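You operate a simulated robot arm through the tools that you are given. There is no shell and no other tool.

You are at the controls of a simulated robot arm. One attempt, no reset.

TASK
Degas bottle JE-4 in the ultrasonic bath till its bubbles are gone, then put it back and cap it.
Fine: stand it in the basket, which stays in the bath; press START once; close the bath lid afterwards; leave the other bottle; spill next to nothing. Set down upright: what you pick out.

Only the result counts: the job must be done as asked and must still hold three seconds after the hand-in. Knocking over, shifting, dropping, spilling or breaking anything else fails it. Lids that push on must go on centred and level and be pressed home; caps that screw on are set level and turned clockwise until they are tight.

THE ROBOT
A 6-joint arm with a two-finger parallel gripper, fixed in place. Base frame: the origin is at the foot of the arm, x ahead of it, y to its left, z up; the work surface is at about z = 0.755. Readings come in m, rad, newtons and seconds.
With the tool pointing down near the work surface it reaches from about 0.3 to 0.74 m from the base axis. Its first joint turns from -1.152 to 1.152 rad. Payload 2.45 kg.
Tool frame: the origin (TCP) lies between the finger pads and is the grasp point; the fingertips stand 0.024 m ahead of it; z points along the fingers, y is the line along which they close. Largest opening 0.068 m; finger width 0.017, thickness 0.01; the body of the gripper, 0.04 by 0.07 m, starts 0.041 m behind the TCP.
Orientation is told as [roll, pitch, yaw] about the base's x, y, z axes, in that order, counted from this pose: with the fingers straight down and closing along the base's y, the tool's x points along the base's -x, its y along +y and its z along -z.

THE INTERFACE
- The arm moves only by the tool send_rows. Its argument "increments" is a list that holds one entry, the list of rows, each a list of 7 numbers: the shift along the tool's x, y, z in m, then the turn, a rotation vector about the tool's x, y, z in rad, then the closure, from 0 (fully open) to 1 (shut). In form: [[[dx, dy, dz, wx, wy, wz, fingers], ...]]. A call has 1 to 20 rows; each row is the pose to reach, as a shift and turn from the pose commanded when the call began, along the tool's axes at that moment. A row lasts 0.2 s, in which the tool goes at most 0.05 m and 0.15 rad; a call with a longer step from one row to the next is refused whole, and so is a gripper value outside its range. A pose out of reach is approached as far as the arm can. The call stops where the force on the tool passes 90 N (or 10 N more than at its start, if that is more) or the arm is blocked; 0.2 s more then pass. Each finger travels about 0.108 m/s and halts on what it meets, pressing with about 26 N; the grip force reading is that of the motor and also rises with nothing between the fingers. The clock runs only during rows and for 0.2 s after the last one: add rows that repeat a pose to give the fingers time. The reply holds the time, the measured pose of the TCP, the force on the tool along the base axes, the opening and the grip force, in the units named above and with some noise, with the torque about the TCP (base axes, N m) and any sound that the robot's microphone picked up.
- Cameras (640 x 400 px; columns grow to the right, rows downward): "scene" is fixed at [0.1794, 0.4158, 1.4654]; the picture's right is [-0.70, -0.71, 0.00], its down [-0.44, 0.43, -0.79] and it looks along [0.56, -0.55, -0.61] (base axes); focal length 356 px, centre (320, 200). "wrist" rides on the gripper at [0.084, 0.011, -0.075] in the tool frame; the picture's right is [-0.13, 0.99, 0.00], its down [-0.60, -0.08, -0.79] and it looks along [-0.79, -0.10, 0.61] (tool axes); focal length 251 px, centre (320, 200). There is no depth. A picture from a camera that has moved, and an enlarged one, comes with that camera's place and axes in the base frame and with its lens. The place of the scene camera against the robot may be out by one fixed shift of up to 0.012 m in any direction.
- grab_frame(camera): a new picture of that camera. The clock stands still meanwhile.
- inspect(camera, box): a new picture of the part [left, top, right, bottom] of that camera's present view, enlarged. The clock stands still meanwhile.
- sign_off(): hands the job in; it is judged then, once.

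Places have to be worked out from the pictures, the camera data and where the tool is seen. Open the gripper and draw the arm clear of the work before you hand the job in, unless the task says otherwise.

The tools are called after "Emit:" by a JSON object that holds its "op" and its "data". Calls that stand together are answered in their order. send_rows: Moves the arm, as the interface text tells. Its arguments: {"type":"object","properties":{"increments":{"type":"array","items":{"type":"array","items":{"type":"array","items":{"type":"number"}}}}},"required":["increments"]} The other tools are called the same way: grab_frame (camera) takes a picture; inspect (camera, box) takes an enlarged picture of a part of a camera's view; sign_off () hands the job in.

At the start:

```text
clock: 0.0
tool_pos: [0.4293, -0.0756, 1.1866]
ee_rot: [0.001, -0.001, 0.0]
ft_force: [1.1, -0.2, -0.5]
torque: [0.01, -0.01, -0.01]
finger_gap: 0.0681
finger_force: 0.2
```

scene: 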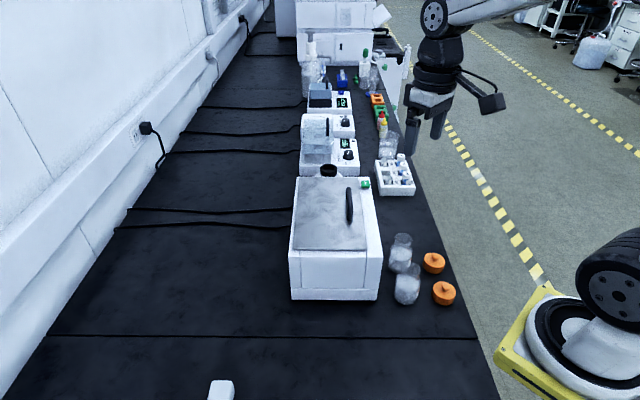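
wrist: 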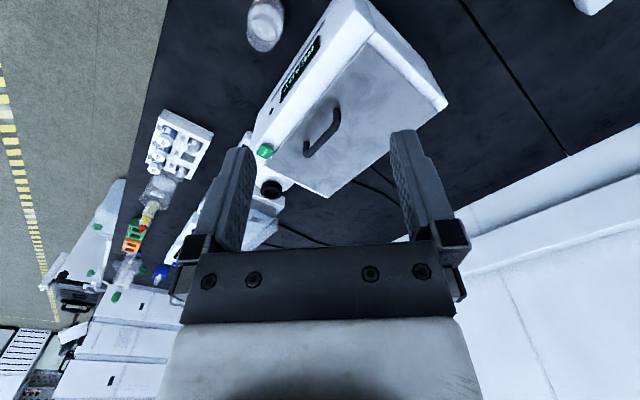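

I'll start by looking closely at the scene: the bath, bottles and caps.

Emit:
{"op": "inspect", "data": {"camera": "scene", "box": [270, 160, 480, 310]}}

Emit:
{"op": "inspect", "data": {"camera": "scene", "box": [370, 220, 470, 310]}}

Emit:
{"op": "inspect", "data": {"camera": "wrist", "box": [200, 0, 460, 220]}}

```text
2.67 times, centred on (375, 235) of scene
camera zoom: at [0.1794, 0.4158, 1.4654], right [-0.7, -0.71, 0.0], down [-0.44, 0.43, -0.79], along [0.56, -0.55, -0.61], focal length 950 px, centre (173, 107)
```

zoom: 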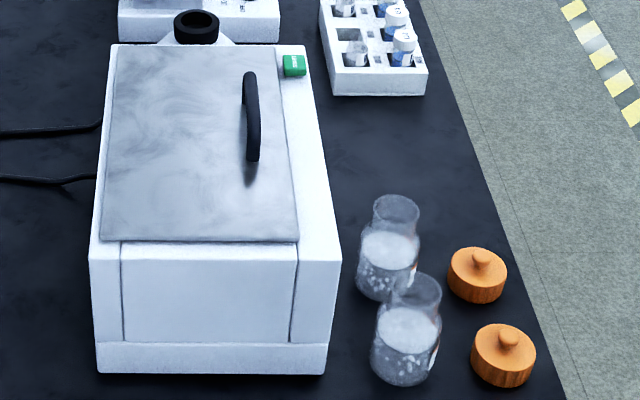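

```text
4.44 times, centred on (420, 265) of scene
camera zoom: at [0.1794, 0.4158, 1.4654], right [-0.7, -0.71, 0.0], down [-0.44, 0.43, -0.79], along [0.56, -0.55, -0.61], focal length 1583 px, centre (-124, -89)
```

zoom: 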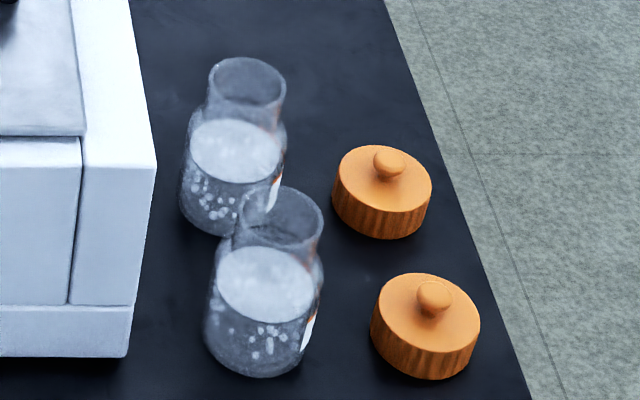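

```text
1.82 times, centred on (330, 110) of wrist
camera zoom: at [0.3443, -0.0633, 1.2608], right [0.13, 0.99, 0.0], down [0.6, -0.08, 0.79], along [0.79, -0.1, -0.61], focal length 457 px, centre (302, 364)
```

zoom: 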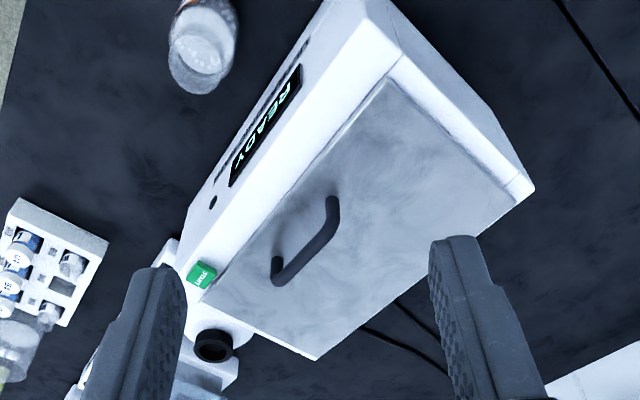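

The bath is turned about 45° with its START button at about (0.65, -0.22, 0.91), the bottles are near (0.41,-0.11) and (0.48,-0.17), and their caps sit nearer to the robot. I'll move the wrist camera to the robot side of the bottles to read the labels.

Emit:
{"op": "send_rows", "data": {"increments": [[[0.0142, -0.0263, 0.0267, 0, 0, -0.112, 0], [0.0284, -0.0526, 0.0533, 0, 0, -0.224, 0], [0.0426, -0.0789, 0.08, 0, 0, -0.336, 0], [0.0567, -0.1051, 0.1067, 0, 0, -0.449, 0], [0.0709, -0.1314, 0.1333, 0, 0, -0.561, 0], [0.0851, -0.1577, 0.16, 0, 0, -0.673, 0], [0.0993, -0.184, 0.1866, 0, 0, -0.785, 0], [0.0993, -0.184, 0.1866, 0, 0, -0.785, 0]]]}}

Emit:
{"op": "grab_frame", "data": {"camera": "wrist"}}

Emit:
{"op": "grab_frame", "data": {"camera": "scene"}}

```text
clock: 1.8
tool_pos: [0.3318, -0.2581, 1.0014]
ee_rot: [0.0, 0.0, 0.787]
ft_force: [-0.5, -0.1, -0.5]
torque: [-0.05, 0.04, 0.0]
finger_gap: 0.0678
finger_force: 0.0
```

```text
taken
camera wrist: at [0.2633, -0.31, 1.0758], right [-0.61, 0.79, 0.0], down [0.48, 0.37, 0.79], along [0.63, 0.48, -0.61], focal length 251 px, centre (320, 200)
```

wrist: 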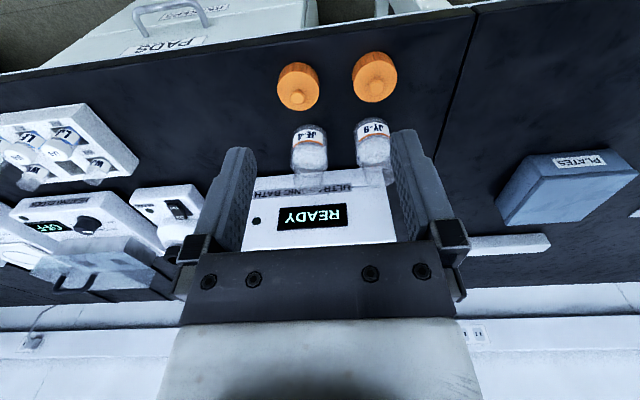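

```text
taken
```

scene: 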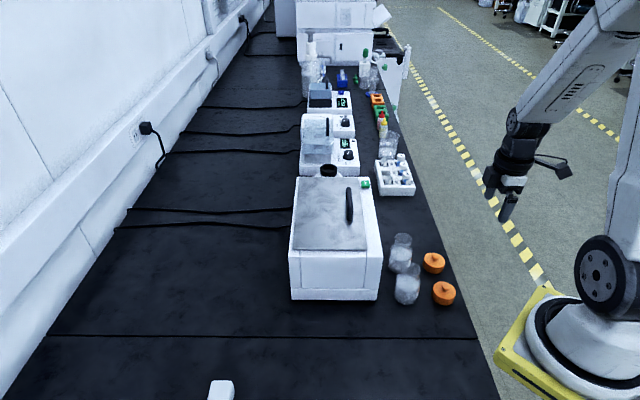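

The labels are readable from here (picture upside-down); I'll enlarge to confirm which is JE-4 and which cap belongs to it.

Emit:
{"op": "inspect", "data": {"camera": "wrist", "box": [260, 40, 420, 200]}}

Emit:
{"op": "inspect", "data": {"camera": "wrist", "box": [230, 170, 420, 260]}}

```text
2.50 times, centred on (340, 120) of wrist
camera zoom: at [0.2633, -0.31, 1.0758], right [-0.61, 0.79, 0.0], down [0.48, 0.37, 0.79], along [0.63, 0.48, -0.61], focal length 629 px, centre (270, 400)
```

zoom: 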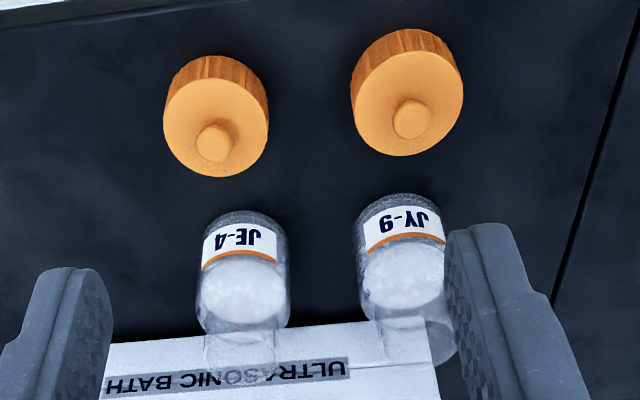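

```text
3.37 times, centred on (325, 215) of wrist
camera zoom: at [0.2633, -0.31, 1.0758], right [-0.61, 0.79, 0.0], down [0.48, 0.37, 0.79], along [0.63, 0.48, -0.61], focal length 847 px, centre (303, 150)
```

zoom: 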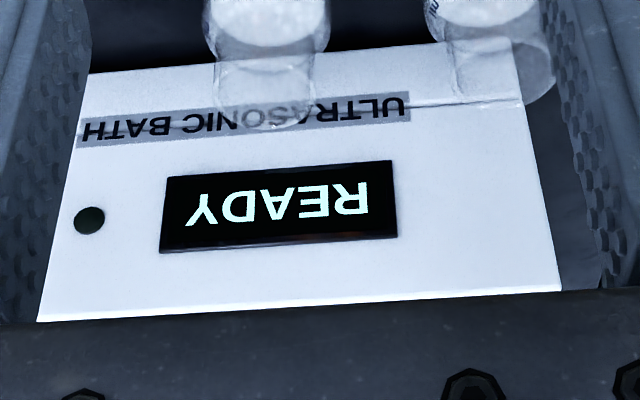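

JE-4 is the farther bottle at about (0.483,-0.17), with its cap at about (0.42,-0.24). I'll now look closely at the lid, handle and hinge with the scene camera.

Emit:
{"op": "inspect", "data": {"camera": "scene", "box": [280, 160, 390, 240]}}

Emit:
{"op": "inspect", "data": {"camera": "scene", "box": [280, 230, 390, 310]}}

Emit:
{"op": "inspect", "data": {"camera": "scene", "box": [380, 225, 430, 275]}}

```text
5.00 times, centred on (335, 200) of scene
camera zoom: at [0.1794, 0.4157, 1.4654], right [-0.7, -0.71, 0.0], down [-0.44, 0.43, -0.79], along [0.56, -0.55, -0.61], focal length 1781 px, centre (245, 200)
```

zoom: 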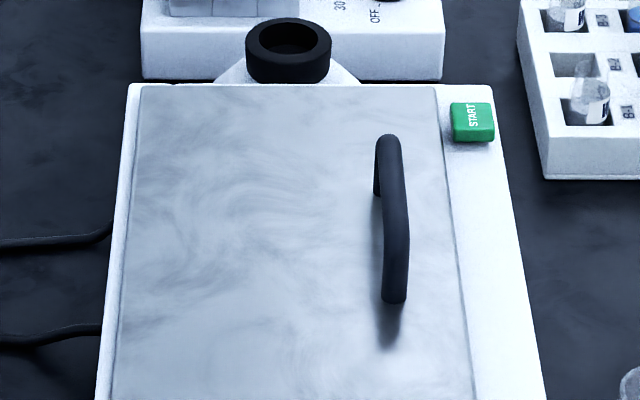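

```text
5.00 times, centred on (335, 270) of scene
camera zoom: at [0.1794, 0.4157, 1.4654], right [-0.7, -0.71, 0.0], down [-0.44, 0.43, -0.79], along [0.56, -0.55, -0.61], focal length 1781 px, centre (245, -150)
```

zoom: 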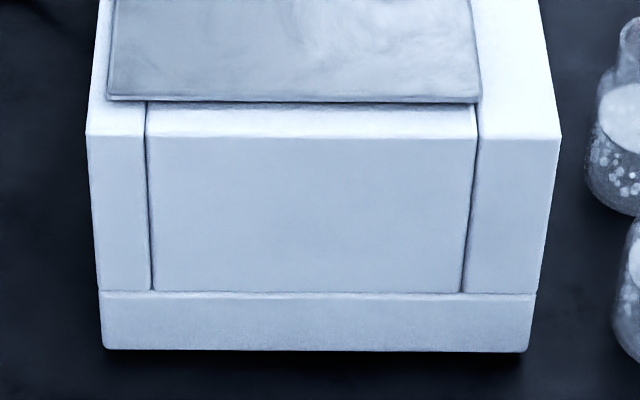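

```text
8.00 times, centred on (405, 250) of scene
camera zoom: at [0.1794, 0.4157, 1.4654], right [-0.7, -0.71, 0.0], down [-0.44, 0.43, -0.79], along [0.56, -0.55, -0.61], focal length 2849 px, centre (-360, -200)
```

zoom: 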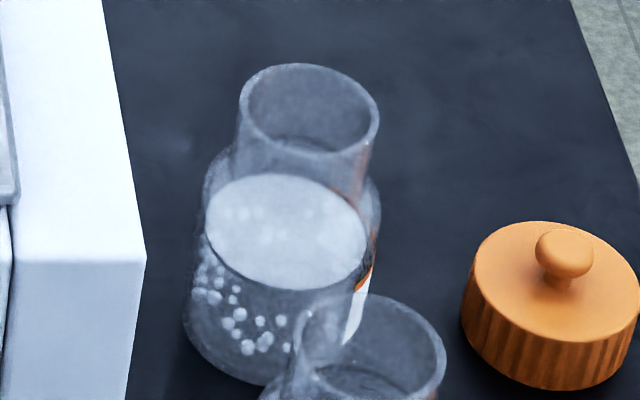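

The lid is a flat plate with an off-centre U-handle, probably hinged at the wall side. I'll raise the wrist camera above the bath to see the lid and handle geometry.

Emit:
{"op": "send_rows", "data": {"increments": [[[-0.0267, -0.0153, -0.029, 0, 0, 0, 0], [-0.0533, -0.0307, -0.058, 0, 0, 0, 0], [-0.08, -0.046, -0.087, 0, 0, 0, 0], [-0.1067, -0.0613, -0.116, 0, 0, 0, 0], [-0.1333, -0.0767, -0.145, 0, 0, 0, 0], [-0.16, -0.092, -0.174, 0, 0, 0, 0], [-0.16, -0.092, -0.174, 0, 0, 0, 0]]]}}

Emit:
{"op": "grab_frame", "data": {"camera": "wrist"}}

```text
clock: 3.4
tool_pos: [0.5095, -0.2116, 1.1748]
ee_rot: [0.001, -0.001, 0.785]
ft_force: [0.4, 0.5, 0.2]
torque: [0.02, 0.01, -0.01]
finger_gap: 0.068
finger_force: 0.0
```

```text
taken
camera wrist: at [0.4417, -0.2626, 1.2488], right [-0.61, 0.79, 0.0], down [0.48, 0.37, 0.79], along [0.63, 0.48, -0.61], focal length 251 px, centre (320, 200)
```

wrist: 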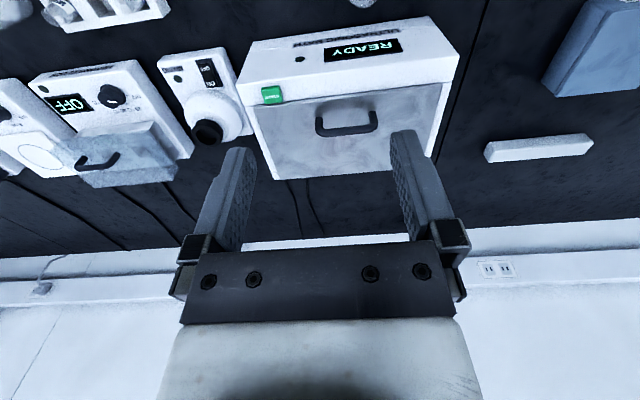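

Emit:
{"op": "inspect", "data": {"camera": "wrist", "box": [230, 10, 470, 190]}}

```text
2.22 times, centred on (350, 100) of wrist
camera zoom: at [0.4417, -0.2626, 1.2488], right [-0.61, 0.79, 0.0], down [0.48, 0.37, 0.79], along [0.63, 0.48, -0.61], focal length 559 px, centre (253, 422)
```

zoom: 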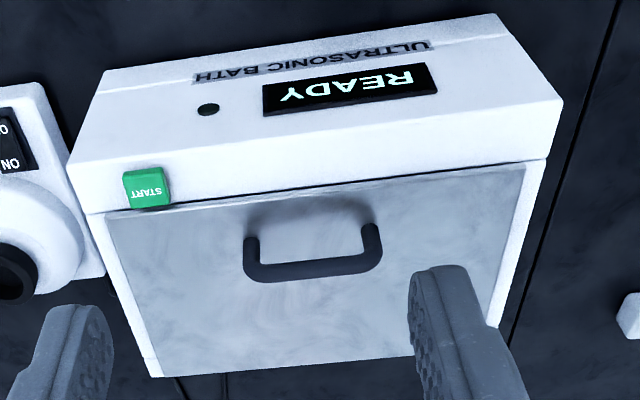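

The handle bar centre appears to be near (0.60,-0.093,0.945), running along (0.7,-0.7), with the hinge on the wall side at about (0.68,-0.01). I'll turn the tool to yaw −45° so the fingers close across the bar, and hover above it.

Emit:
{"op": "send_rows", "data": {"increments": [[[-0.0134, 0.0019, 0.0109, 0, 0, 0.1427, 0], [-0.0269, 0.0037, 0.0218, 0, 0, 0.2855, 0], [-0.0403, 0.0056, 0.0327, 0, 0, 0.4282, 0], [-0.0537, 0.0075, 0.0436, 0, 0, 0.571, 0], [-0.0672, 0.0093, 0.0545, 0, 0, 0.7137, 0], [-0.0806, 0.0112, 0.0655, 0, 0, 0.8565, 0], [-0.0941, 0.013, 0.0764, 0, 0, 0.9992, 0], [-0.1075, 0.0149, 0.0873, 0, 0, 1.142, 0], [-0.1209, 0.0168, 0.0982, 0, 0, 1.2847, 0], [-0.1344, 0.0186, 0.1091, 0, 0, 1.4275, 0], [-0.1478, 0.0205, 0.12, 0, 0, 1.5702, 0], [-0.1478, 0.0205, 0.12, 0, 0, 1.5702, 0]]]}}

Emit:
{"op": "grab_frame", "data": {"camera": "wrist"}}

Emit:
{"op": "inspect", "data": {"camera": "scene", "box": [260, 60, 420, 260]}}

```text
clock: 6.0
tool_pos: [0.5973, -0.0916, 1.0538]
ee_rot: [0.0, 0.0, -0.789]
ft_force: [0.0, -0.8, -0.3]
torque: [0.0, 0.01, -0.02]
finger_gap: 0.068
finger_force: 0.1
```

```text
taken
camera wrist: at [0.545, -0.0232, 1.1282], right [0.79, 0.61, 0.0], down [0.37, -0.48, 0.79], along [0.48, -0.63, -0.61], focal length 251 px, centre (320, 200)
```

wrist: 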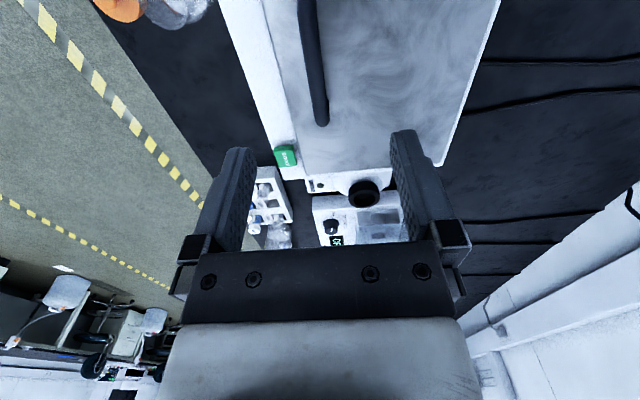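

```text
2.00 times, centred on (340, 160) of scene
camera zoom: at [0.1794, 0.4158, 1.4654], right [-0.7, -0.71, 0.0], down [-0.44, 0.43, -0.79], along [0.56, -0.55, -0.61], focal length 712 px, centre (280, 280)
```

zoom: 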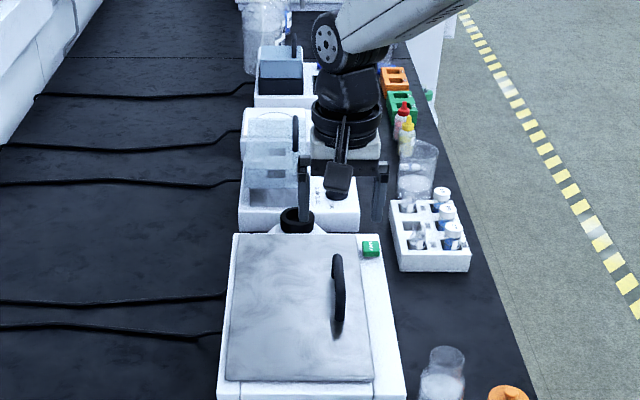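

The bar line appears ~4 mm toward the robot from the tool centre. I'll correct that and descend partway to z≈0.985, then re-check the alignment.

Emit:
{"op": "send_rows", "data": {"increments": [[[0.0025, -0.002, 0.035, 0, 0, 0, 0], [0.005, -0.004, 0.067, 0, 0, 0, 0], [0.005, -0.004, 0.067, 0, 0, 0, 0]]]}}

Emit:
{"op": "grab_frame", "data": {"camera": "wrist"}}

Emit:
{"op": "inspect", "data": {"camera": "scene", "box": [280, 120, 400, 240]}}

```text
clock: 6.8
tool_pos: [0.5913, -0.0904, 0.9861]
ee_rot: [0.001, -0.001, -0.785]
ft_force: [-0.6, 0.4, -0.3]
torque: [0.0, -0.02, 0.01]
finger_gap: 0.0679
finger_force: 0.0
```

```text
taken
camera wrist: at [0.5394, -0.023, 1.061], right [0.79, 0.61, 0.0], down [0.37, -0.48, 0.79], along [0.48, -0.63, -0.61], focal length 251 px, centre (320, 200)
```

wrist: 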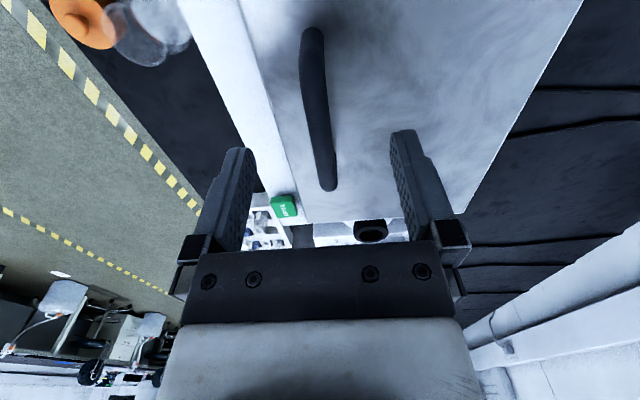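

```text
3.33 times, centred on (340, 180) of scene
camera zoom: at [0.1794, 0.4158, 1.4654], right [-0.7, -0.71, 0.0], down [-0.44, 0.43, -0.79], along [0.56, -0.55, -0.61], focal length 1187 px, centre (253, 267)
```

zoom: 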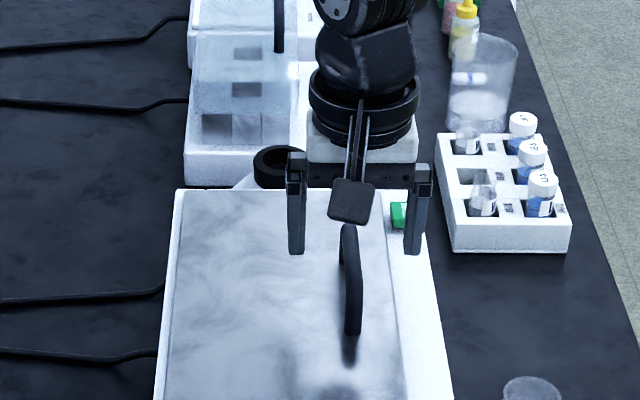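

The bar is well centred between the fingers. I'll descend to TCP z≈0.958 and close on the bar.

Emit:
{"op": "send_rows", "data": {"increments": [[[0, 0, 0.014, 0, 0, 0, 0.3], [0, 0, 0.028, 0, 0, 0, 0.5], [0, 0, 0.028, 0, 0, 0, 0.7]]]}}

Emit:
{"op": "grab_frame", "data": {"camera": "wrist"}}

```text
clock: 7.6
tool_pos: [0.5919, -0.0911, 0.9589]
ee_rot: [0.002, 0.0, -0.785]
ft_force: [0.9, -0.1, -0.6]
torque: [0.01, 0.01, 0.03]
finger_gap: 0.0205
finger_force: 0.1
```

```text
taken
camera wrist: at [0.5395, -0.023, 1.0329], right [0.79, 0.61, 0.0], down [0.37, -0.48, 0.79], along [0.48, -0.63, -0.61], focal length 251 px, centre (320, 200)
```

wrist: 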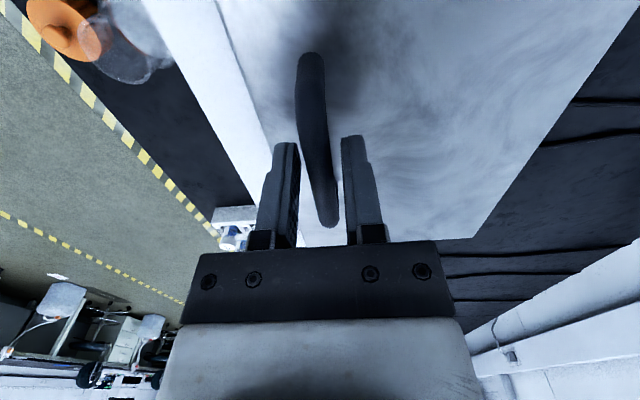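

The bar sits between the fingers with a 20 mm gap; closing fully to grip it.

Emit:
{"op": "send_rows", "data": {"increments": [[[0, 0, 0, 0, 0, 0, 0.85], [0, 0, 0, 0, 0, 0, 1], [0, 0, 0, 0, 0, 0, 1]]]}}

Emit:
{"op": "inspect", "data": {"camera": "scene", "box": [280, 150, 400, 250]}}

```text
clock: 8.4
tool_pos: [0.5925, -0.0903, 0.9585]
ee_rot: [0.001, 0.0, -0.786]
ft_force: [3.0, 2.1, -3.5]
torque: [-0.12, -0.08, -0.06]
finger_gap: 0.0122
finger_force: 33.0
```

```text
4.00 times, centred on (340, 200) of scene
camera zoom: at [0.1795, 0.4158, 1.4654], right [-0.7, -0.71, 0.0], down [-0.44, 0.43, -0.79], along [0.56, -0.55, -0.61], focal length 1425 px, centre (240, 200)
```

zoom: 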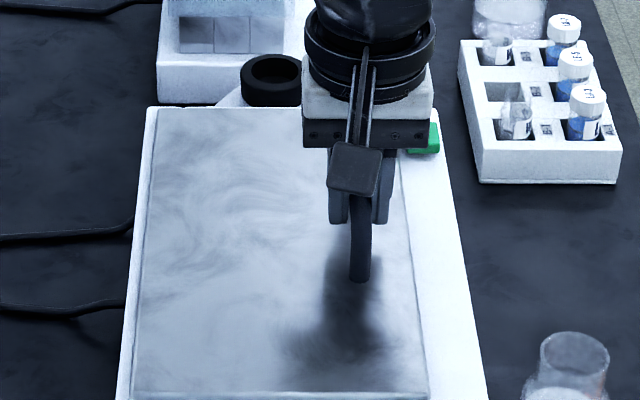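

Bar gripped (12 mm). I'll lift along an arc about the estimated hinge (0.12 m toward the wall, 0.038 m below the bar), first 20° to test the forces.

Emit:
{"op": "send_rows", "data": {"increments": [[[0, 0.0038, -0.0103, 0, 0, 0, 1], [0, 0.0084, -0.0203, 0, 0, 0, 1], [0, 0.014, -0.0298, 0, 0, 0, 1], [0, 0.0202, -0.0388, 0, 0, 0, 1]]]}}

Emit:
{"op": "inspect", "data": {"camera": "scene", "box": [260, 100, 420, 310]}}

```text
clock: 9.4
tool_pos: [0.605, -0.0789, 0.9982]
ee_rot: [-0.002, 0.001, -0.785]
ft_force: [-14.3, -10.4, 7.0]
torque: [0.09, 0.44, 0.04]
finger_gap: 0.0118
finger_force: 32.8
```

```text
1.90 times, centred on (340, 205) of scene
camera zoom: at [0.1789, 0.4154, 1.4656], right [-0.7, -0.71, 0.0], down [-0.44, 0.43, -0.79], along [0.56, -0.55, -0.61], focal length 678 px, centre (282, 190)
```

zoom: 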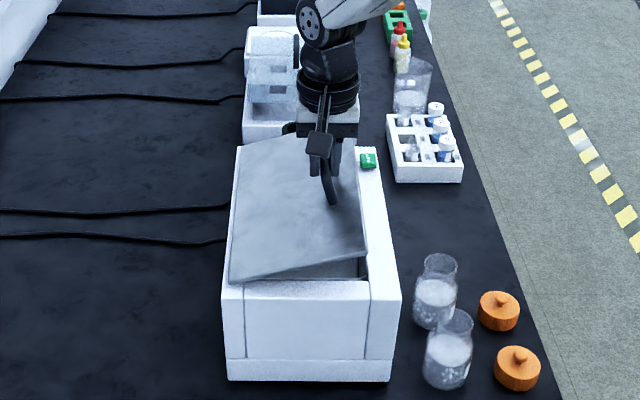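

The lid is hinged at the wall side and rises; the sideways force of ~17 N shows the true arc goes back less at first. I'll update the hinge model (h≈0.027) and continue to 40°.

Emit:
{"op": "send_rows", "data": {"increments": [[[0, 0.0026, -0.0103, 0, 0, 0, 1], [0, 0.0096, -0.0187, 0, 0, 0, 1], [0, 0.0174, -0.0264, 0, 0, 0, 1], [0, 0.0257, -0.0334, 0, 0, 0, 1]]]}}

```text
clock: 10.4
tool_pos: [0.6256, -0.058, 1.0299]
ee_rot: [-0.001, 0.002, -0.785]
ft_force: [5.6, 7.1, -15.6]
torque: [-0.39, -0.41, -0.03]
finger_gap: 0.0116
finger_force: 32.4
```

Measured points fit a circle with centre 0.1216 m back and 0.028 m below the start; forces are small. Continuing the arc to ~65°.

Emit:
{"op": "send_rows", "data": {"increments": [[[0, 0.0095, -0.0048, 0, 0, 0, 1], [0, 0.0189, -0.0101, 0, 0, 0, 1], [0, 0.0287, -0.0146, 0, 0, 0, 1], [0, 0.0389, -0.0182, 0, 0, 0, 1], [0, 0.0494, -0.0209, 0, 0, 0, 1]]]}}

Emit:
{"op": "inspect", "data": {"camera": "scene", "box": [260, 80, 420, 310]}}

```text
clock: 11.6
tool_pos: [0.6598, -0.0243, 1.0541]
ee_rot: [0.002, -0.002, -0.785]
ft_force: [-10.6, 1.2, 13.0]
torque: [0.09, 0.2, 0.05]
finger_gap: 0.0118
finger_force: 32.1
```

```text
1.74 times, centred on (340, 195) of scene
camera zoom: at [0.1788, 0.4158, 1.4655], right [-0.7, -0.71, 0.0], down [-0.44, 0.43, -0.79], along [0.56, -0.55, -0.61], focal length 619 px, centre (285, 209)
```

zoom: 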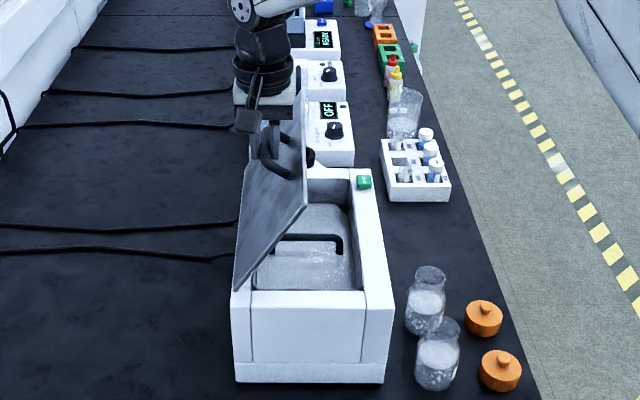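

The lid is at ~63° and the basket with its black handle is visible in the bath. Refitting the arc (centre 0.1255/0.030) and continuing to ~88°.

Emit:
{"op": "send_rows", "data": {"increments": [[[0, 0.01, -0.0043, 0, 0, 0, 1], [0, 0.0212, -0.0056, 0, 0, 0, 1], [0, 0.0325, -0.0059, 0, 0, 0, 1], [0, 0.0437, -0.0052, 0, 0, 0, 1], [0, 0.0548, -0.0035, 0, 0, 0, 1]]]}}

Emit:
{"op": "inspect", "data": {"camera": "scene", "box": [260, 80, 420, 310]}}

```text
clock: 12.8
tool_pos: [0.6981, 0.015, 1.0554]
ee_rot: [0.001, -0.001, -0.786]
ft_force: [1.2, -2.9, 3.9]
torque: [-0.03, 0.14, 0.0]
finger_gap: 0.0118
finger_force: 32.4
```

```text
1.74 times, centred on (340, 195) of scene
camera zoom: at [0.1793, 0.4157, 1.4655], right [-0.7, -0.71, 0.0], down [-0.44, 0.43, -0.79], along [0.56, -0.55, -0.61], focal length 619 px, centre (285, 209)
```

zoom: 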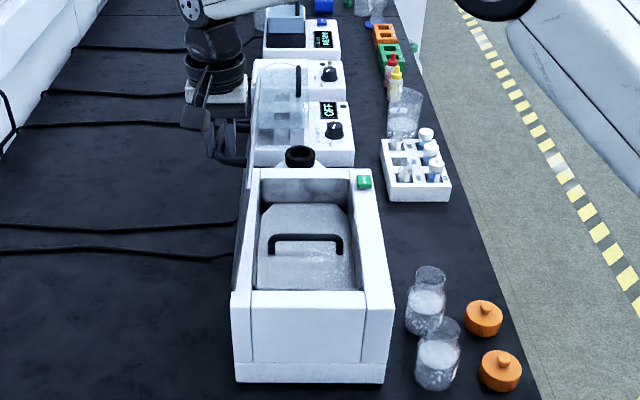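

Lid at ~88°, forces small. Continuing past vertical toward ~103°.

Emit:
{"op": "send_rows", "data": {"increments": [[[0, 0.011, 0.0026, 0, 0, 0, 1], [0, 0.0216, 0.0062, 0, 0, 0, 1], [0, 0.032, 0.0107, 0, 0, 0, 1]]]}}

Emit:
{"op": "inspect", "data": {"camera": "scene", "box": [240, 80, 400, 310]}}

```text
clock: 13.6
tool_pos: [0.7204, 0.0382, 1.0471]
ee_rot: [0.005, -0.001, -0.786]
ft_force: [6.7, -1.3, 11.1]
torque: [0.39, 0.35, 0.1]
finger_gap: 0.0118
finger_force: 33.0
```

```text
1.74 times, centred on (320, 195) of scene
camera zoom: at [0.1794, 0.4157, 1.4654], right [-0.7, -0.71, 0.0], down [-0.44, 0.43, -0.79], along [0.56, -0.55, -0.61], focal length 619 px, centre (320, 209)
```

zoom: 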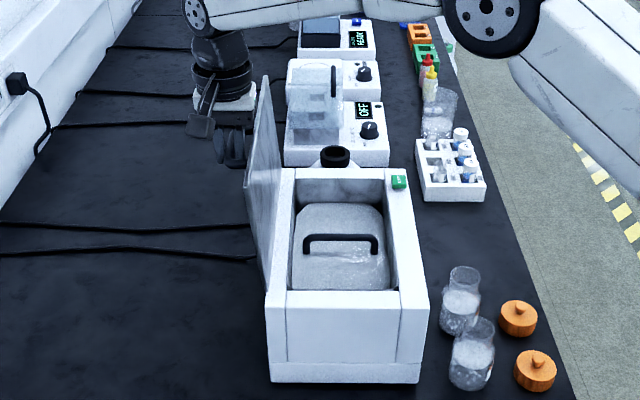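

Lid is past vertical (~103°). One more small step to see if there is a stop, then I'll release partially.

Emit:
{"op": "send_rows", "data": {"increments": [[[0, 0.005, 0.0026, 0, 0, 0, 1], [0, 0.0098, 0.0053, 0, 0, 0, 1]]]}}

```text
clock: 14.2
tool_pos: [0.7283, 0.045, 1.0417]
ee_rot: [0.003, -0.003, -0.785]
ft_force: [8.4, -0.8, 14.6]
torque: [-0.01, -0.03, -0.06]
finger_gap: 0.0116
finger_force: 31.9
```

No stop yet at ~108°; that's well past vertical. Releasing the bar by opening the fingers partially.

Emit:
{"op": "send_rows", "data": {"increments": [[[0, 0, 0, 0, 0, 0, 0.7], [0, 0, 0, 0, 0, 0, 0.6], [0, 0, 0, 0, 0, 0, 0.6]]]}}

Emit:
{"op": "inspect", "data": {"camera": "scene", "box": [260, 110, 360, 200]}}

Emit:
{"op": "grab_frame", "data": {"camera": "wrist"}}

```text
clock: 15.0
tool_pos: [0.7278, 0.0447, 1.039]
ee_rot: [0.001, 0.001, -0.787]
ft_force: [-0.5, 1.4, -0.2]
torque: [0.03, 0.05, 0.01]
finger_gap: 0.027
finger_force: 0.1
```

```text
4.44 times, centred on (310, 155) of scene
camera zoom: at [0.1794, 0.4158, 1.4654], right [-0.7, -0.71, 0.0], down [-0.44, 0.43, -0.79], along [0.56, -0.55, -0.61], focal length 1583 px, centre (364, 400)
```

zoom: 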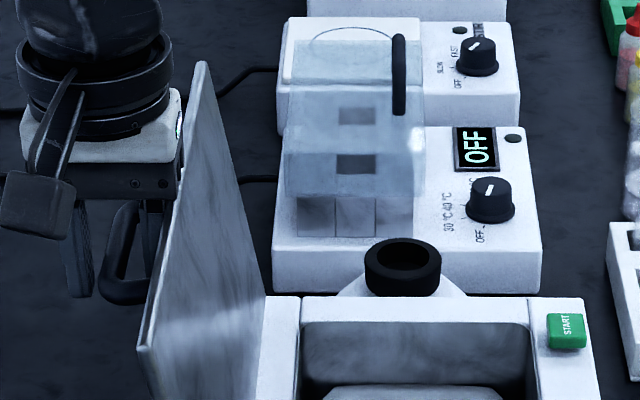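

```text
taken
camera wrist: at [0.6746, 0.1122, 1.1139], right [0.79, 0.61, 0.0], down [0.37, -0.48, 0.79], along [0.48, -0.63, -0.61], focal length 251 px, centre (320, 200)
```

wrist: 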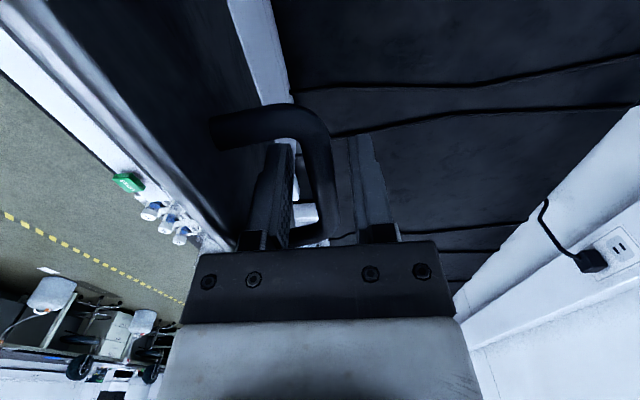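

The lid stays on its own and the grip is free. I'll narrow the fingers slightly around the bar, shift 2 mm rearward and lift slowly, checking reach.

Emit:
{"op": "send_rows", "data": {"increments": [[[0, 0.001, 0, 0, 0, 0, 0.68], [0, 0.002, -0.004, 0, 0, 0, 0.7], [0, 0.002, -0.016, 0, 0, 0, 0.7], [0, 0.002, -0.03, 0, 0, 0, 0.7]]]}}

```text
clock: 16.0
tool_pos: [0.7288, 0.0477, 1.0687]
ee_rot: [0.0, 0.0, -0.786]
ft_force: [0.2, 0.4, -0.4]
torque: [-0.01, 0.0, 0.0]
finger_gap: 0.0203
finger_force: 0.0
```

Free of contact and following; continuing upward.

Emit:
{"op": "send_rows", "data": {"increments": [[[0, 0, -0.02, 0, 0, 0, 0.7], [0, 0, -0.04, 0, 0, 0, 0.7], [0, 0, -0.06, 0, 0, 0, 0.7], [0, 0, -0.08, 0, 0, 0, 0.7]]]}}

Emit:
{"op": "inspect", "data": {"camera": "scene", "box": [240, 60, 440, 310]}}

```text
clock: 17.0
tool_pos: [0.7285, 0.0463, 1.1492]
ee_rot: [-0.001, 0.0, -0.785]
ft_force: [0.7, -0.3, 0.8]
torque: [0.03, 0.03, -0.01]
finger_gap: 0.0204
finger_force: 0.1
```

```text
1.60 times, centred on (340, 185) of scene
camera zoom: at [0.1794, 0.4158, 1.4654], right [-0.7, -0.71, 0.0], down [-0.44, 0.43, -0.79], along [0.56, -0.55, -0.61], focal length 570 px, centre (288, 224)
```

zoom: 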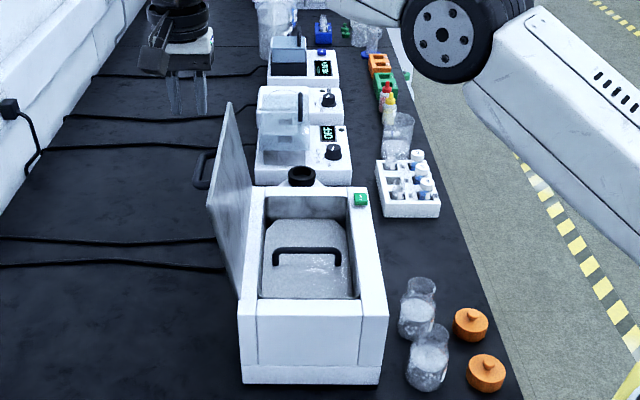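

Lid is standing open. Inspecting the basket and its handle inside the bath.

Emit:
{"op": "inspect", "data": {"camera": "scene", "box": [315, 175, 385, 265]}}

```text
4.44 times, centred on (350, 220) of scene
camera zoom: at [0.1794, 0.4158, 1.4654], right [-0.7, -0.71, 0.0], down [-0.44, 0.43, -0.79], along [0.56, -0.55, -0.61], focal length 1583 px, centre (187, 111)
```

zoom: 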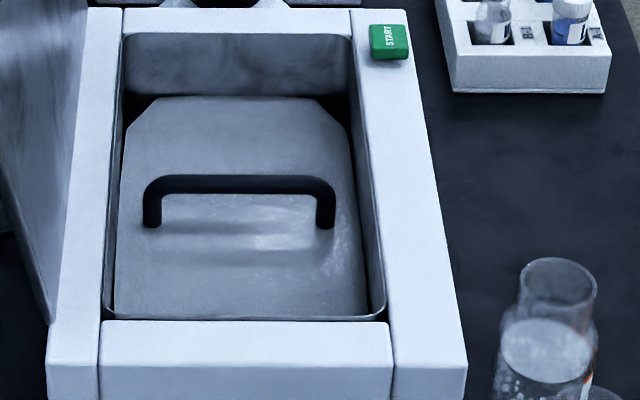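

There's a plate with chamfered corners and its own black handle inside the bath – possibly a basket cover. I'll bring the wrist camera round to the near end to see inside properly.

Emit:
{"op": "send_rows", "data": {"increments": [[[0.0364, -0.0162, 0, 0, 0, 0, 0.7], [0.0727, -0.0323, 0, 0, 0, 0, 0.5], [0.1091, -0.0485, 0, 0, 0, 0, 0.3], [0.1454, -0.0646, 0, 0, 0, 0, 0], [0.1818, -0.0808, 0.0243, 0, 0, 0, 0], [0.2181, -0.0969, 0.0487, 0, 0, 0, 0], [0.2545, -0.1131, 0.073, 0, 0, 0, 0], [0.2545, -0.1131, 0.073, 0, 0, 0, 0]]]}}

Emit:
{"op": "grab_frame", "data": {"camera": "wrist"}}

Emit:
{"op": "inspect", "data": {"camera": "wrist", "box": [220, 60, 460, 250]}}

```text
clock: 18.8
tool_pos: [0.4699, 0.1473, 1.0767]
ee_rot: [-0.001, 0.0, -0.785]
ft_force: [0.3, -0.1, -0.9]
torque: [-0.01, -0.02, -0.02]
finger_gap: 0.068
finger_force: 0.1
```

```text
taken
camera wrist: at [0.4169, 0.2146, 1.1508], right [0.79, 0.61, 0.0], down [0.37, -0.48, 0.79], along [0.48, -0.63, -0.61], focal length 251 px, centre (320, 200)
```

wrist: 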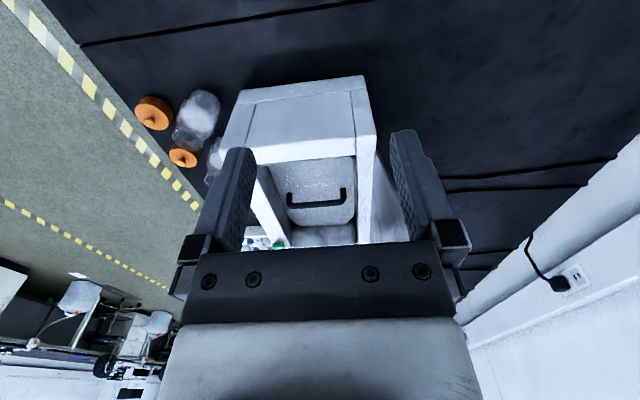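

```text
2.11 times, centred on (340, 155) of wrist
camera zoom: at [0.4169, 0.2146, 1.1508], right [0.79, 0.61, 0.0], down [0.37, -0.48, 0.79], along [0.48, -0.63, -0.61], focal length 529 px, centre (278, 295)
```

zoom: 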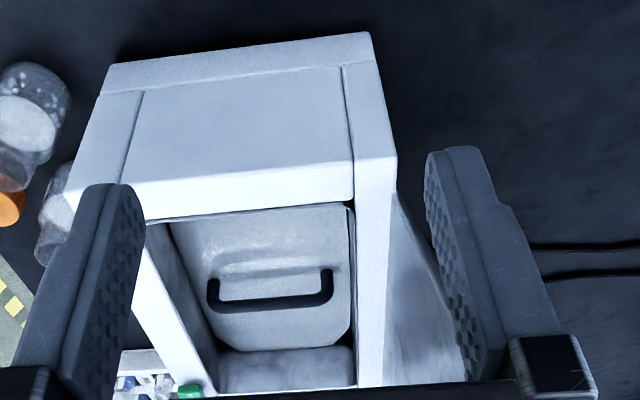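

It looks like a solid plate with a handle sitting in the tank; I need a steeper view. I'll go over the bath with yaw +45° to look down into it.

Emit:
{"op": "send_rows", "data": {"increments": [[[-0.0247, -0.0045, -0.02, 0, 0, -0.1427, 0], [-0.0494, -0.009, -0.04, 0, 0, -0.2855, 0], [-0.074, -0.0135, -0.06, 0, 0, -0.4282, 0], [-0.0987, -0.018, -0.073, 0, 0, -0.571, 0], [-0.1234, -0.0225, -0.073, 0, 0, -0.7137, 0], [-0.1481, -0.027, -0.073, 0, 0, -0.8565, 0], [-0.1728, -0.0315, -0.073, 0, 0, -0.9992, 0], [-0.1975, -0.036, -0.073, 0, 0, -1.142, 0], [-0.2221, -0.0405, -0.073, 0, 0, -1.2847, 0], [-0.2468, -0.045, -0.073, 0, 0, -1.4275, 0], [-0.2715, -0.0495, -0.073, 0, 0, -1.5702, 0], [-0.2715, -0.0495, -0.073, 0, 0, -1.5702, 0]]]}}

Emit:
{"op": "grab_frame", "data": {"camera": "wrist"}}

```text
clock: 21.4
tool_pos: [0.627, -0.0828, 1.1504]
ee_rot: [0.0, 0.002, 0.787]
ft_force: [0.1, -0.3, -0.7]
torque: [0.04, 0.03, -0.01]
finger_gap: 0.068
finger_force: 0.1
```

```text
taken
camera wrist: at [0.5581, -0.1345, 1.2241], right [-0.61, 0.79, 0.0], down [0.48, 0.37, 0.79], along [0.63, 0.48, -0.61], focal length 251 px, centre (320, 200)
```

wrist: 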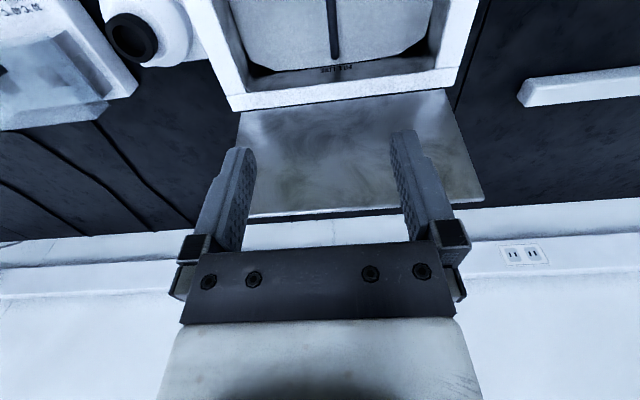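

There's printed text in the tank near the wall. I'll zoom there and then back off/tilt for a fuller view.

Emit:
{"op": "inspect", "data": {"camera": "wrist", "box": [220, 0, 480, 110]}}

Emit:
{"op": "send_rows", "data": {"increments": [[[0.02, 0, 0, 0, 0.12, 0, 0], [0.04, 0, 0, 0, 0.24, 0, 0], [0.06, 0, 0, 0, 0.36, 0, 0], [0.06, 0, 0, 0, 0.36, 0, 0]]]}}

Emit:
{"op": "grab_frame", "data": {"camera": "wrist"}}

Emit:
{"op": "inspect", "data": {"camera": "wrist", "box": [200, 0, 480, 200]}}

```text
2.46 times, centred on (350, 55) of wrist
camera zoom: at [0.5581, -0.1345, 1.2241], right [-0.61, 0.79, 0.0], down [0.48, 0.37, 0.79], along [0.63, 0.48, -0.61], focal length 619 px, centre (246, 557)
```

zoom: 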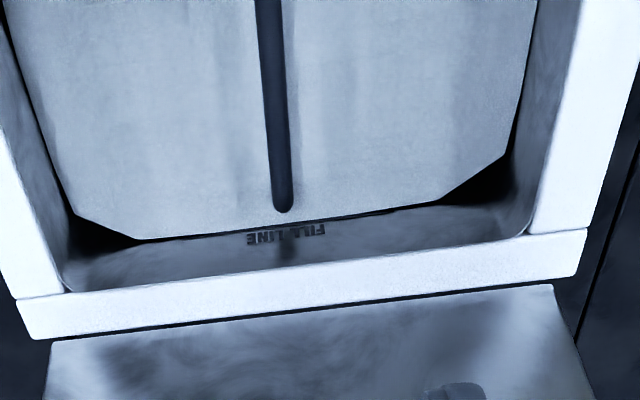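

```text
clock: 22.4
tool_pos: [0.5835, -0.1239, 1.1491]
ee_rot: [0.0, 0.36, 0.787]
ft_force: [-0.1, 0.7, 0.1]
torque: [0.0, 0.03, 0.0]
finger_gap: 0.068
finger_force: 0.1
```

```text
taken
camera wrist: at [0.5386, -0.1526, 1.2481], right [-0.62, 0.79, -0.05], down [0.65, 0.54, 0.53], along [0.44, 0.3, -0.85], focal length 251 px, centre (320, 200)
```

wrist: 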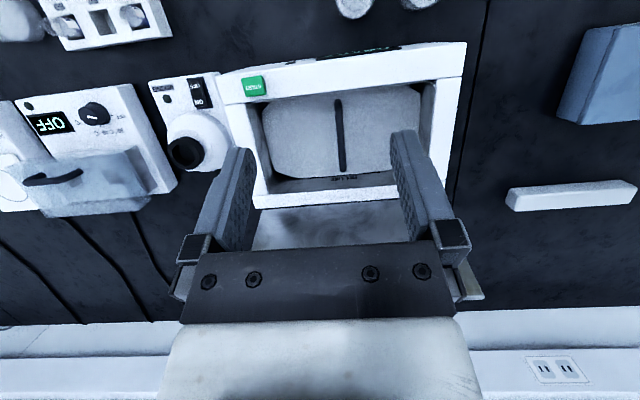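

```text
2.00 times, centred on (340, 100) of wrist
camera zoom: at [0.5386, -0.1526, 1.2481], right [-0.62, 0.79, -0.05], down [0.65, 0.54, 0.53], along [0.44, 0.3, -0.85], focal length 503 px, centre (280, 400)
```

zoom: 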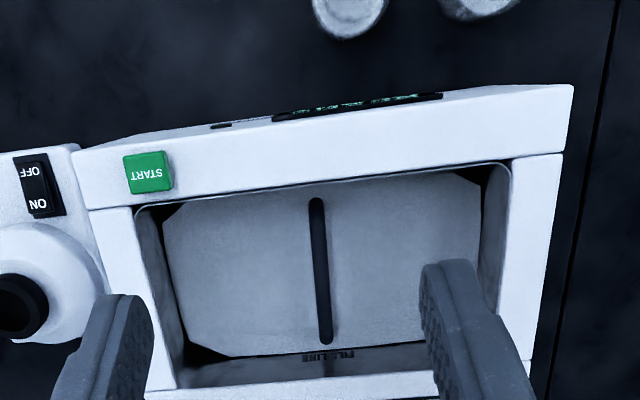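

There's an octagonal plate with a handle about 4 cm below the rim. I must determine if it is a cover or the basket itself, so I'll zoom in on its edges and corners.

Emit:
{"op": "inspect", "data": {"camera": "wrist", "box": [255, 80, 335, 200]}}

Emit:
{"op": "inspect", "data": {"camera": "scene", "box": [330, 180, 380, 225]}}

Emit:
{"op": "inspect", "data": {"camera": "scene", "box": [325, 215, 380, 255]}}

```text
3.33 times, centred on (295, 140) of wrist
camera zoom: at [0.5386, -0.1526, 1.2481], right [-0.62, 0.79, -0.05], down [0.65, 0.54, 0.53], along [0.44, 0.3, -0.85], focal length 838 px, centre (403, 400)
```

zoom: 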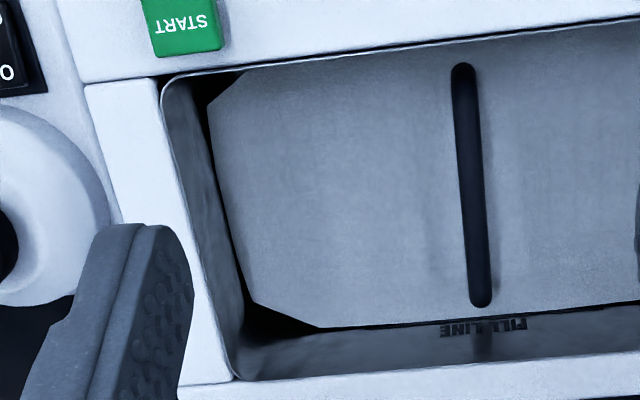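

```text
8.89 times, centred on (355, 202) of scene
camera zoom: at [0.1794, 0.4158, 1.4654], right [-0.7, -0.71, 0.0], down [-0.44, 0.43, -0.79], along [0.56, -0.55, -0.61], focal length 3166 px, centre (9, 178)
```

zoom: 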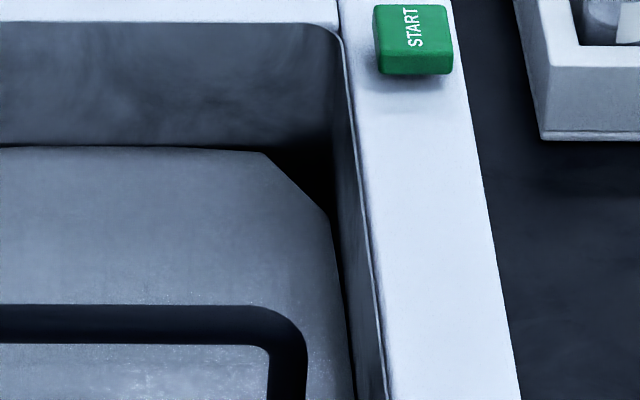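

```text
10.00 times, centred on (352, 235) of scene
camera zoom: at [0.1794, 0.4158, 1.4654], right [-0.7, -0.71, 0.0], down [-0.44, 0.43, -0.79], along [0.56, -0.55, -0.61], focal length 3562 px, centre (-5, -150)
```

zoom: 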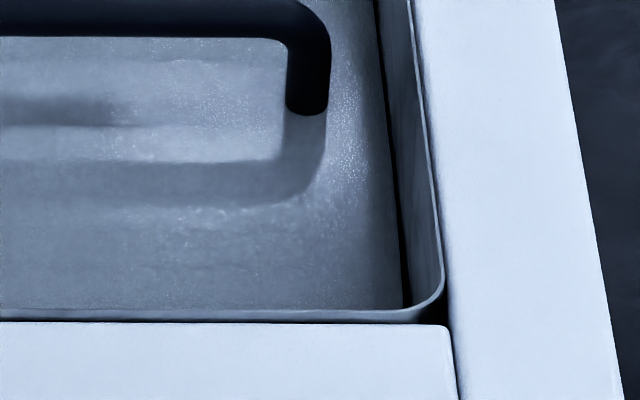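

The opaque plate with its own handle is a separate inner cover over the basket (black gaps under its clipped corners), so it has to come out and be set upright on the bench. Its handle bar centre is about (0.620,-0.069,0.89). First I'll level the tool and hover above it.

Emit:
{"op": "send_rows", "data": {"increments": [[[0, 0, 0, 0, -0.12, 0, 0], [0, 0, 0, 0, -0.24, 0, 0], [0, 0, 0, 0, -0.36, 0, 0], [0, 0, 0, 0, -0.36, 0, 0]]]}}

```text
clock: 23.4
tool_pos: [0.5834, -0.1245, 1.15]
ee_rot: [0.001, 0.0, 0.785]
ft_force: [0.6, 0.0, 0.3]
torque: [-0.01, 0.01, 0.0]
finger_gap: 0.0681
finger_force: 0.1
```

Moving over the cover's handle at z≈1.0.

Emit:
{"op": "send_rows", "data": {"increments": [[[-0.0163, 0.0034, 0.0375, 0, 0, 0, 0], [-0.0326, 0.0067, 0.075, 0, 0, 0, 0], [-0.0488, 0.01, 0.1125, 0, 0, 0, 0], [-0.0651, 0.0134, 0.15, 0, 0, 0, 0], [-0.0651, 0.0134, 0.15, 0, 0, 0, 0]]]}}

Emit:
{"op": "grab_frame", "data": {"camera": "wrist"}}

Emit:
{"op": "inspect", "data": {"camera": "scene", "box": [280, 120, 420, 270]}}

```text
clock: 24.6
tool_pos: [0.6212, -0.0669, 0.9996]
ee_rot: [0.0, -0.001, 0.784]
ft_force: [0.2, -0.2, -1.0]
torque: [-0.02, -0.03, 0.02]
finger_gap: 0.0681
finger_force: 0.1
```

```text
taken
camera wrist: at [0.5526, -0.1181, 1.0734], right [-0.61, 0.79, 0.0], down [0.48, 0.37, 0.79], along [0.63, 0.48, -0.61], focal length 251 px, centre (320, 200)
```

wrist: 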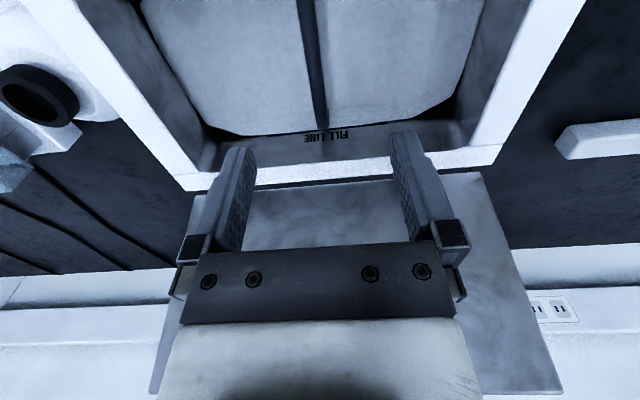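

```text
2.67 times, centred on (350, 195) of scene
camera zoom: at [0.1794, 0.4158, 1.4654], right [-0.7, -0.71, 0.0], down [-0.44, 0.43, -0.79], along [0.56, -0.55, -0.61], focal length 950 px, centre (240, 213)
```

zoom: 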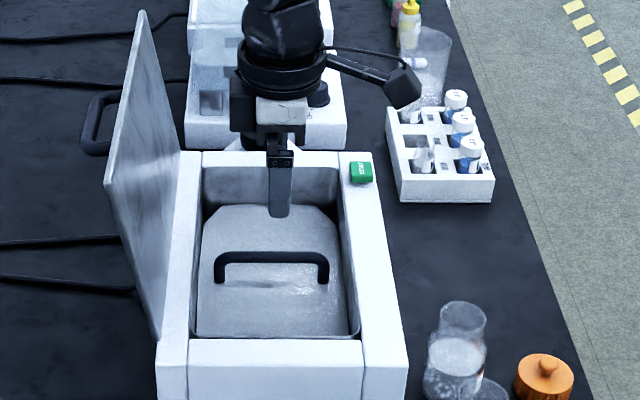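

The bar lies nearly under the tool (2–4 mm off). Descending to z≈0.94 with a small correction to check.

Emit:
{"op": "send_rows", "data": {"increments": [[[0, -0.0025, 0.03, 0, 0, 0, 0], [0, -0.0025, 0.06, 0, 0, 0, 0], [0, -0.0025, 0.06, 0, 0, 0, 0]]]}}

Emit:
{"op": "grab_frame", "data": {"camera": "wrist"}}

Emit:
{"op": "inspect", "data": {"camera": "scene", "box": [300, 150, 400, 260]}}

```text
clock: 25.4
tool_pos: [0.6213, -0.0683, 0.9385]
ee_rot: [-0.001, -0.001, 0.787]
ft_force: [0.0, -0.3, -1.0]
torque: [-0.02, -0.04, 0.03]
finger_gap: 0.0681
finger_force: 0.0
```

```text
taken
camera wrist: at [0.553, -0.1204, 1.0123], right [-0.61, 0.79, 0.0], down [0.48, 0.37, 0.79], along [0.63, 0.48, -0.61], focal length 251 px, centre (320, 200)
```

wrist: 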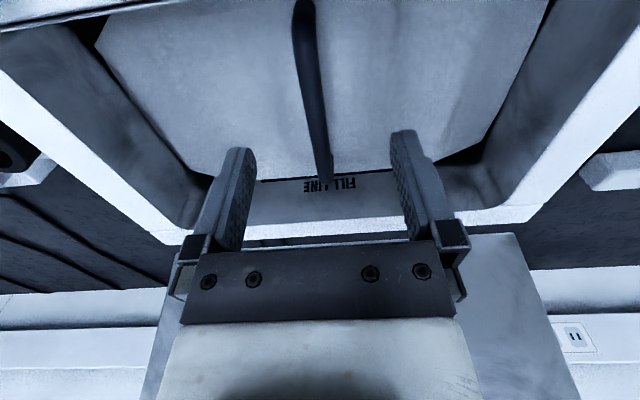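

```text
3.64 times, centred on (350, 205) of scene
camera zoom: at [0.1794, 0.4158, 1.4654], right [-0.7, -0.71, 0.0], down [-0.44, 0.43, -0.79], along [0.56, -0.55, -0.61], focal length 1295 px, centre (211, 182)
```

zoom: 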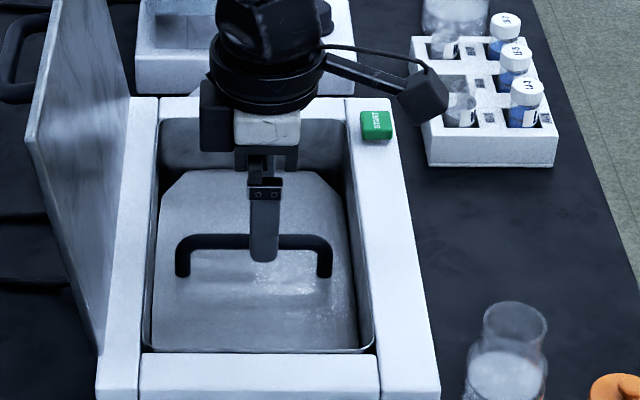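

Bar is 2 mm off in q; correcting, descending to z≈0.902 and part-closing around it.

Emit:
{"op": "send_rows", "data": {"increments": [[[0.002, -0.002, 0.012, 0, 0, 0, 0.2], [0.003, -0.002, 0.024, 0, 0, 0, 0.4], [0.003, -0.002, 0.036, 0, 0, 0, 0.6], [0.003, -0.002, 0.036, 0, 0, 0, 0.6]]]}}

Emit:
{"op": "grab_frame", "data": {"camera": "wrist"}}

Emit:
{"op": "inspect", "data": {"camera": "scene", "box": [310, 180, 390, 250]}}

```text
clock: 26.4
tool_pos: [0.6201, -0.0714, 0.9039]
ee_rot: [-0.001, -0.002, 0.787]
ft_force: [-0.3, 0.0, 0.4]
torque: [-0.01, -0.02, 0.0]
finger_gap: 0.0271
finger_force: 0.1
```

```text
taken
camera wrist: at [0.5529, -0.1236, 0.9777], right [-0.61, 0.79, 0.0], down [0.48, 0.37, 0.79], along [0.63, 0.48, -0.61], focal length 251 px, centre (320, 200)
```

wrist: 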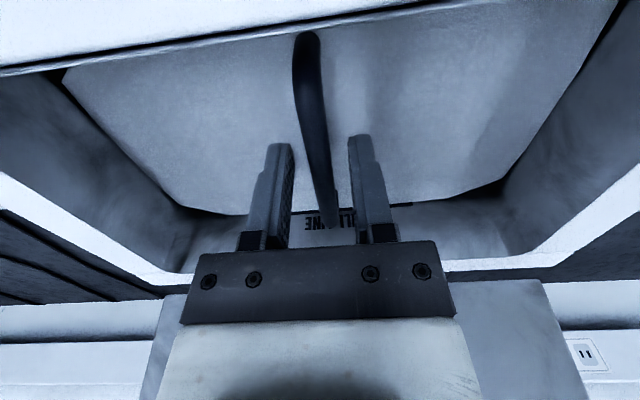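

```text
5.71 times, centred on (350, 215) of scene
camera zoom: at [0.1794, 0.4158, 1.4654], right [-0.7, -0.71, 0.0], down [-0.44, 0.43, -0.79], along [0.56, -0.55, -0.61], focal length 2035 px, centre (149, 114)
```

zoom: 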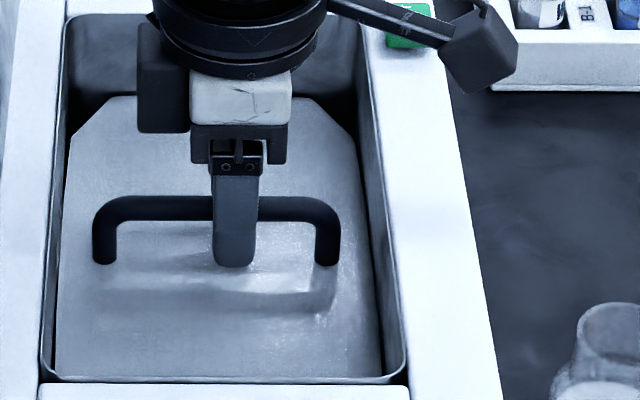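

The fingers straddle the bar; the scene shows them ~6 mm robot-side of the handle's middle. I'll shift 5 mm and close.

Emit:
{"op": "send_rows", "data": {"increments": [[[-0.005, 0, 0, 0, 0, 0, 0.6], [-0.005, 0, 0, 0, 0, 0, 0.8], [-0.005, 0, 0, 0, 0, 0, 1], [-0.005, 0, 0, 0, 0, 0, 1]]]}}

```text
clock: 27.4
tool_pos: [0.624, -0.0689, 0.9043]
ee_rot: [0.0, -0.001, 0.786]
ft_force: [1.8, -0.2, 1.3]
torque: [-0.03, 0.04, -0.05]
finger_gap: 0.0104
finger_force: 26.1
```

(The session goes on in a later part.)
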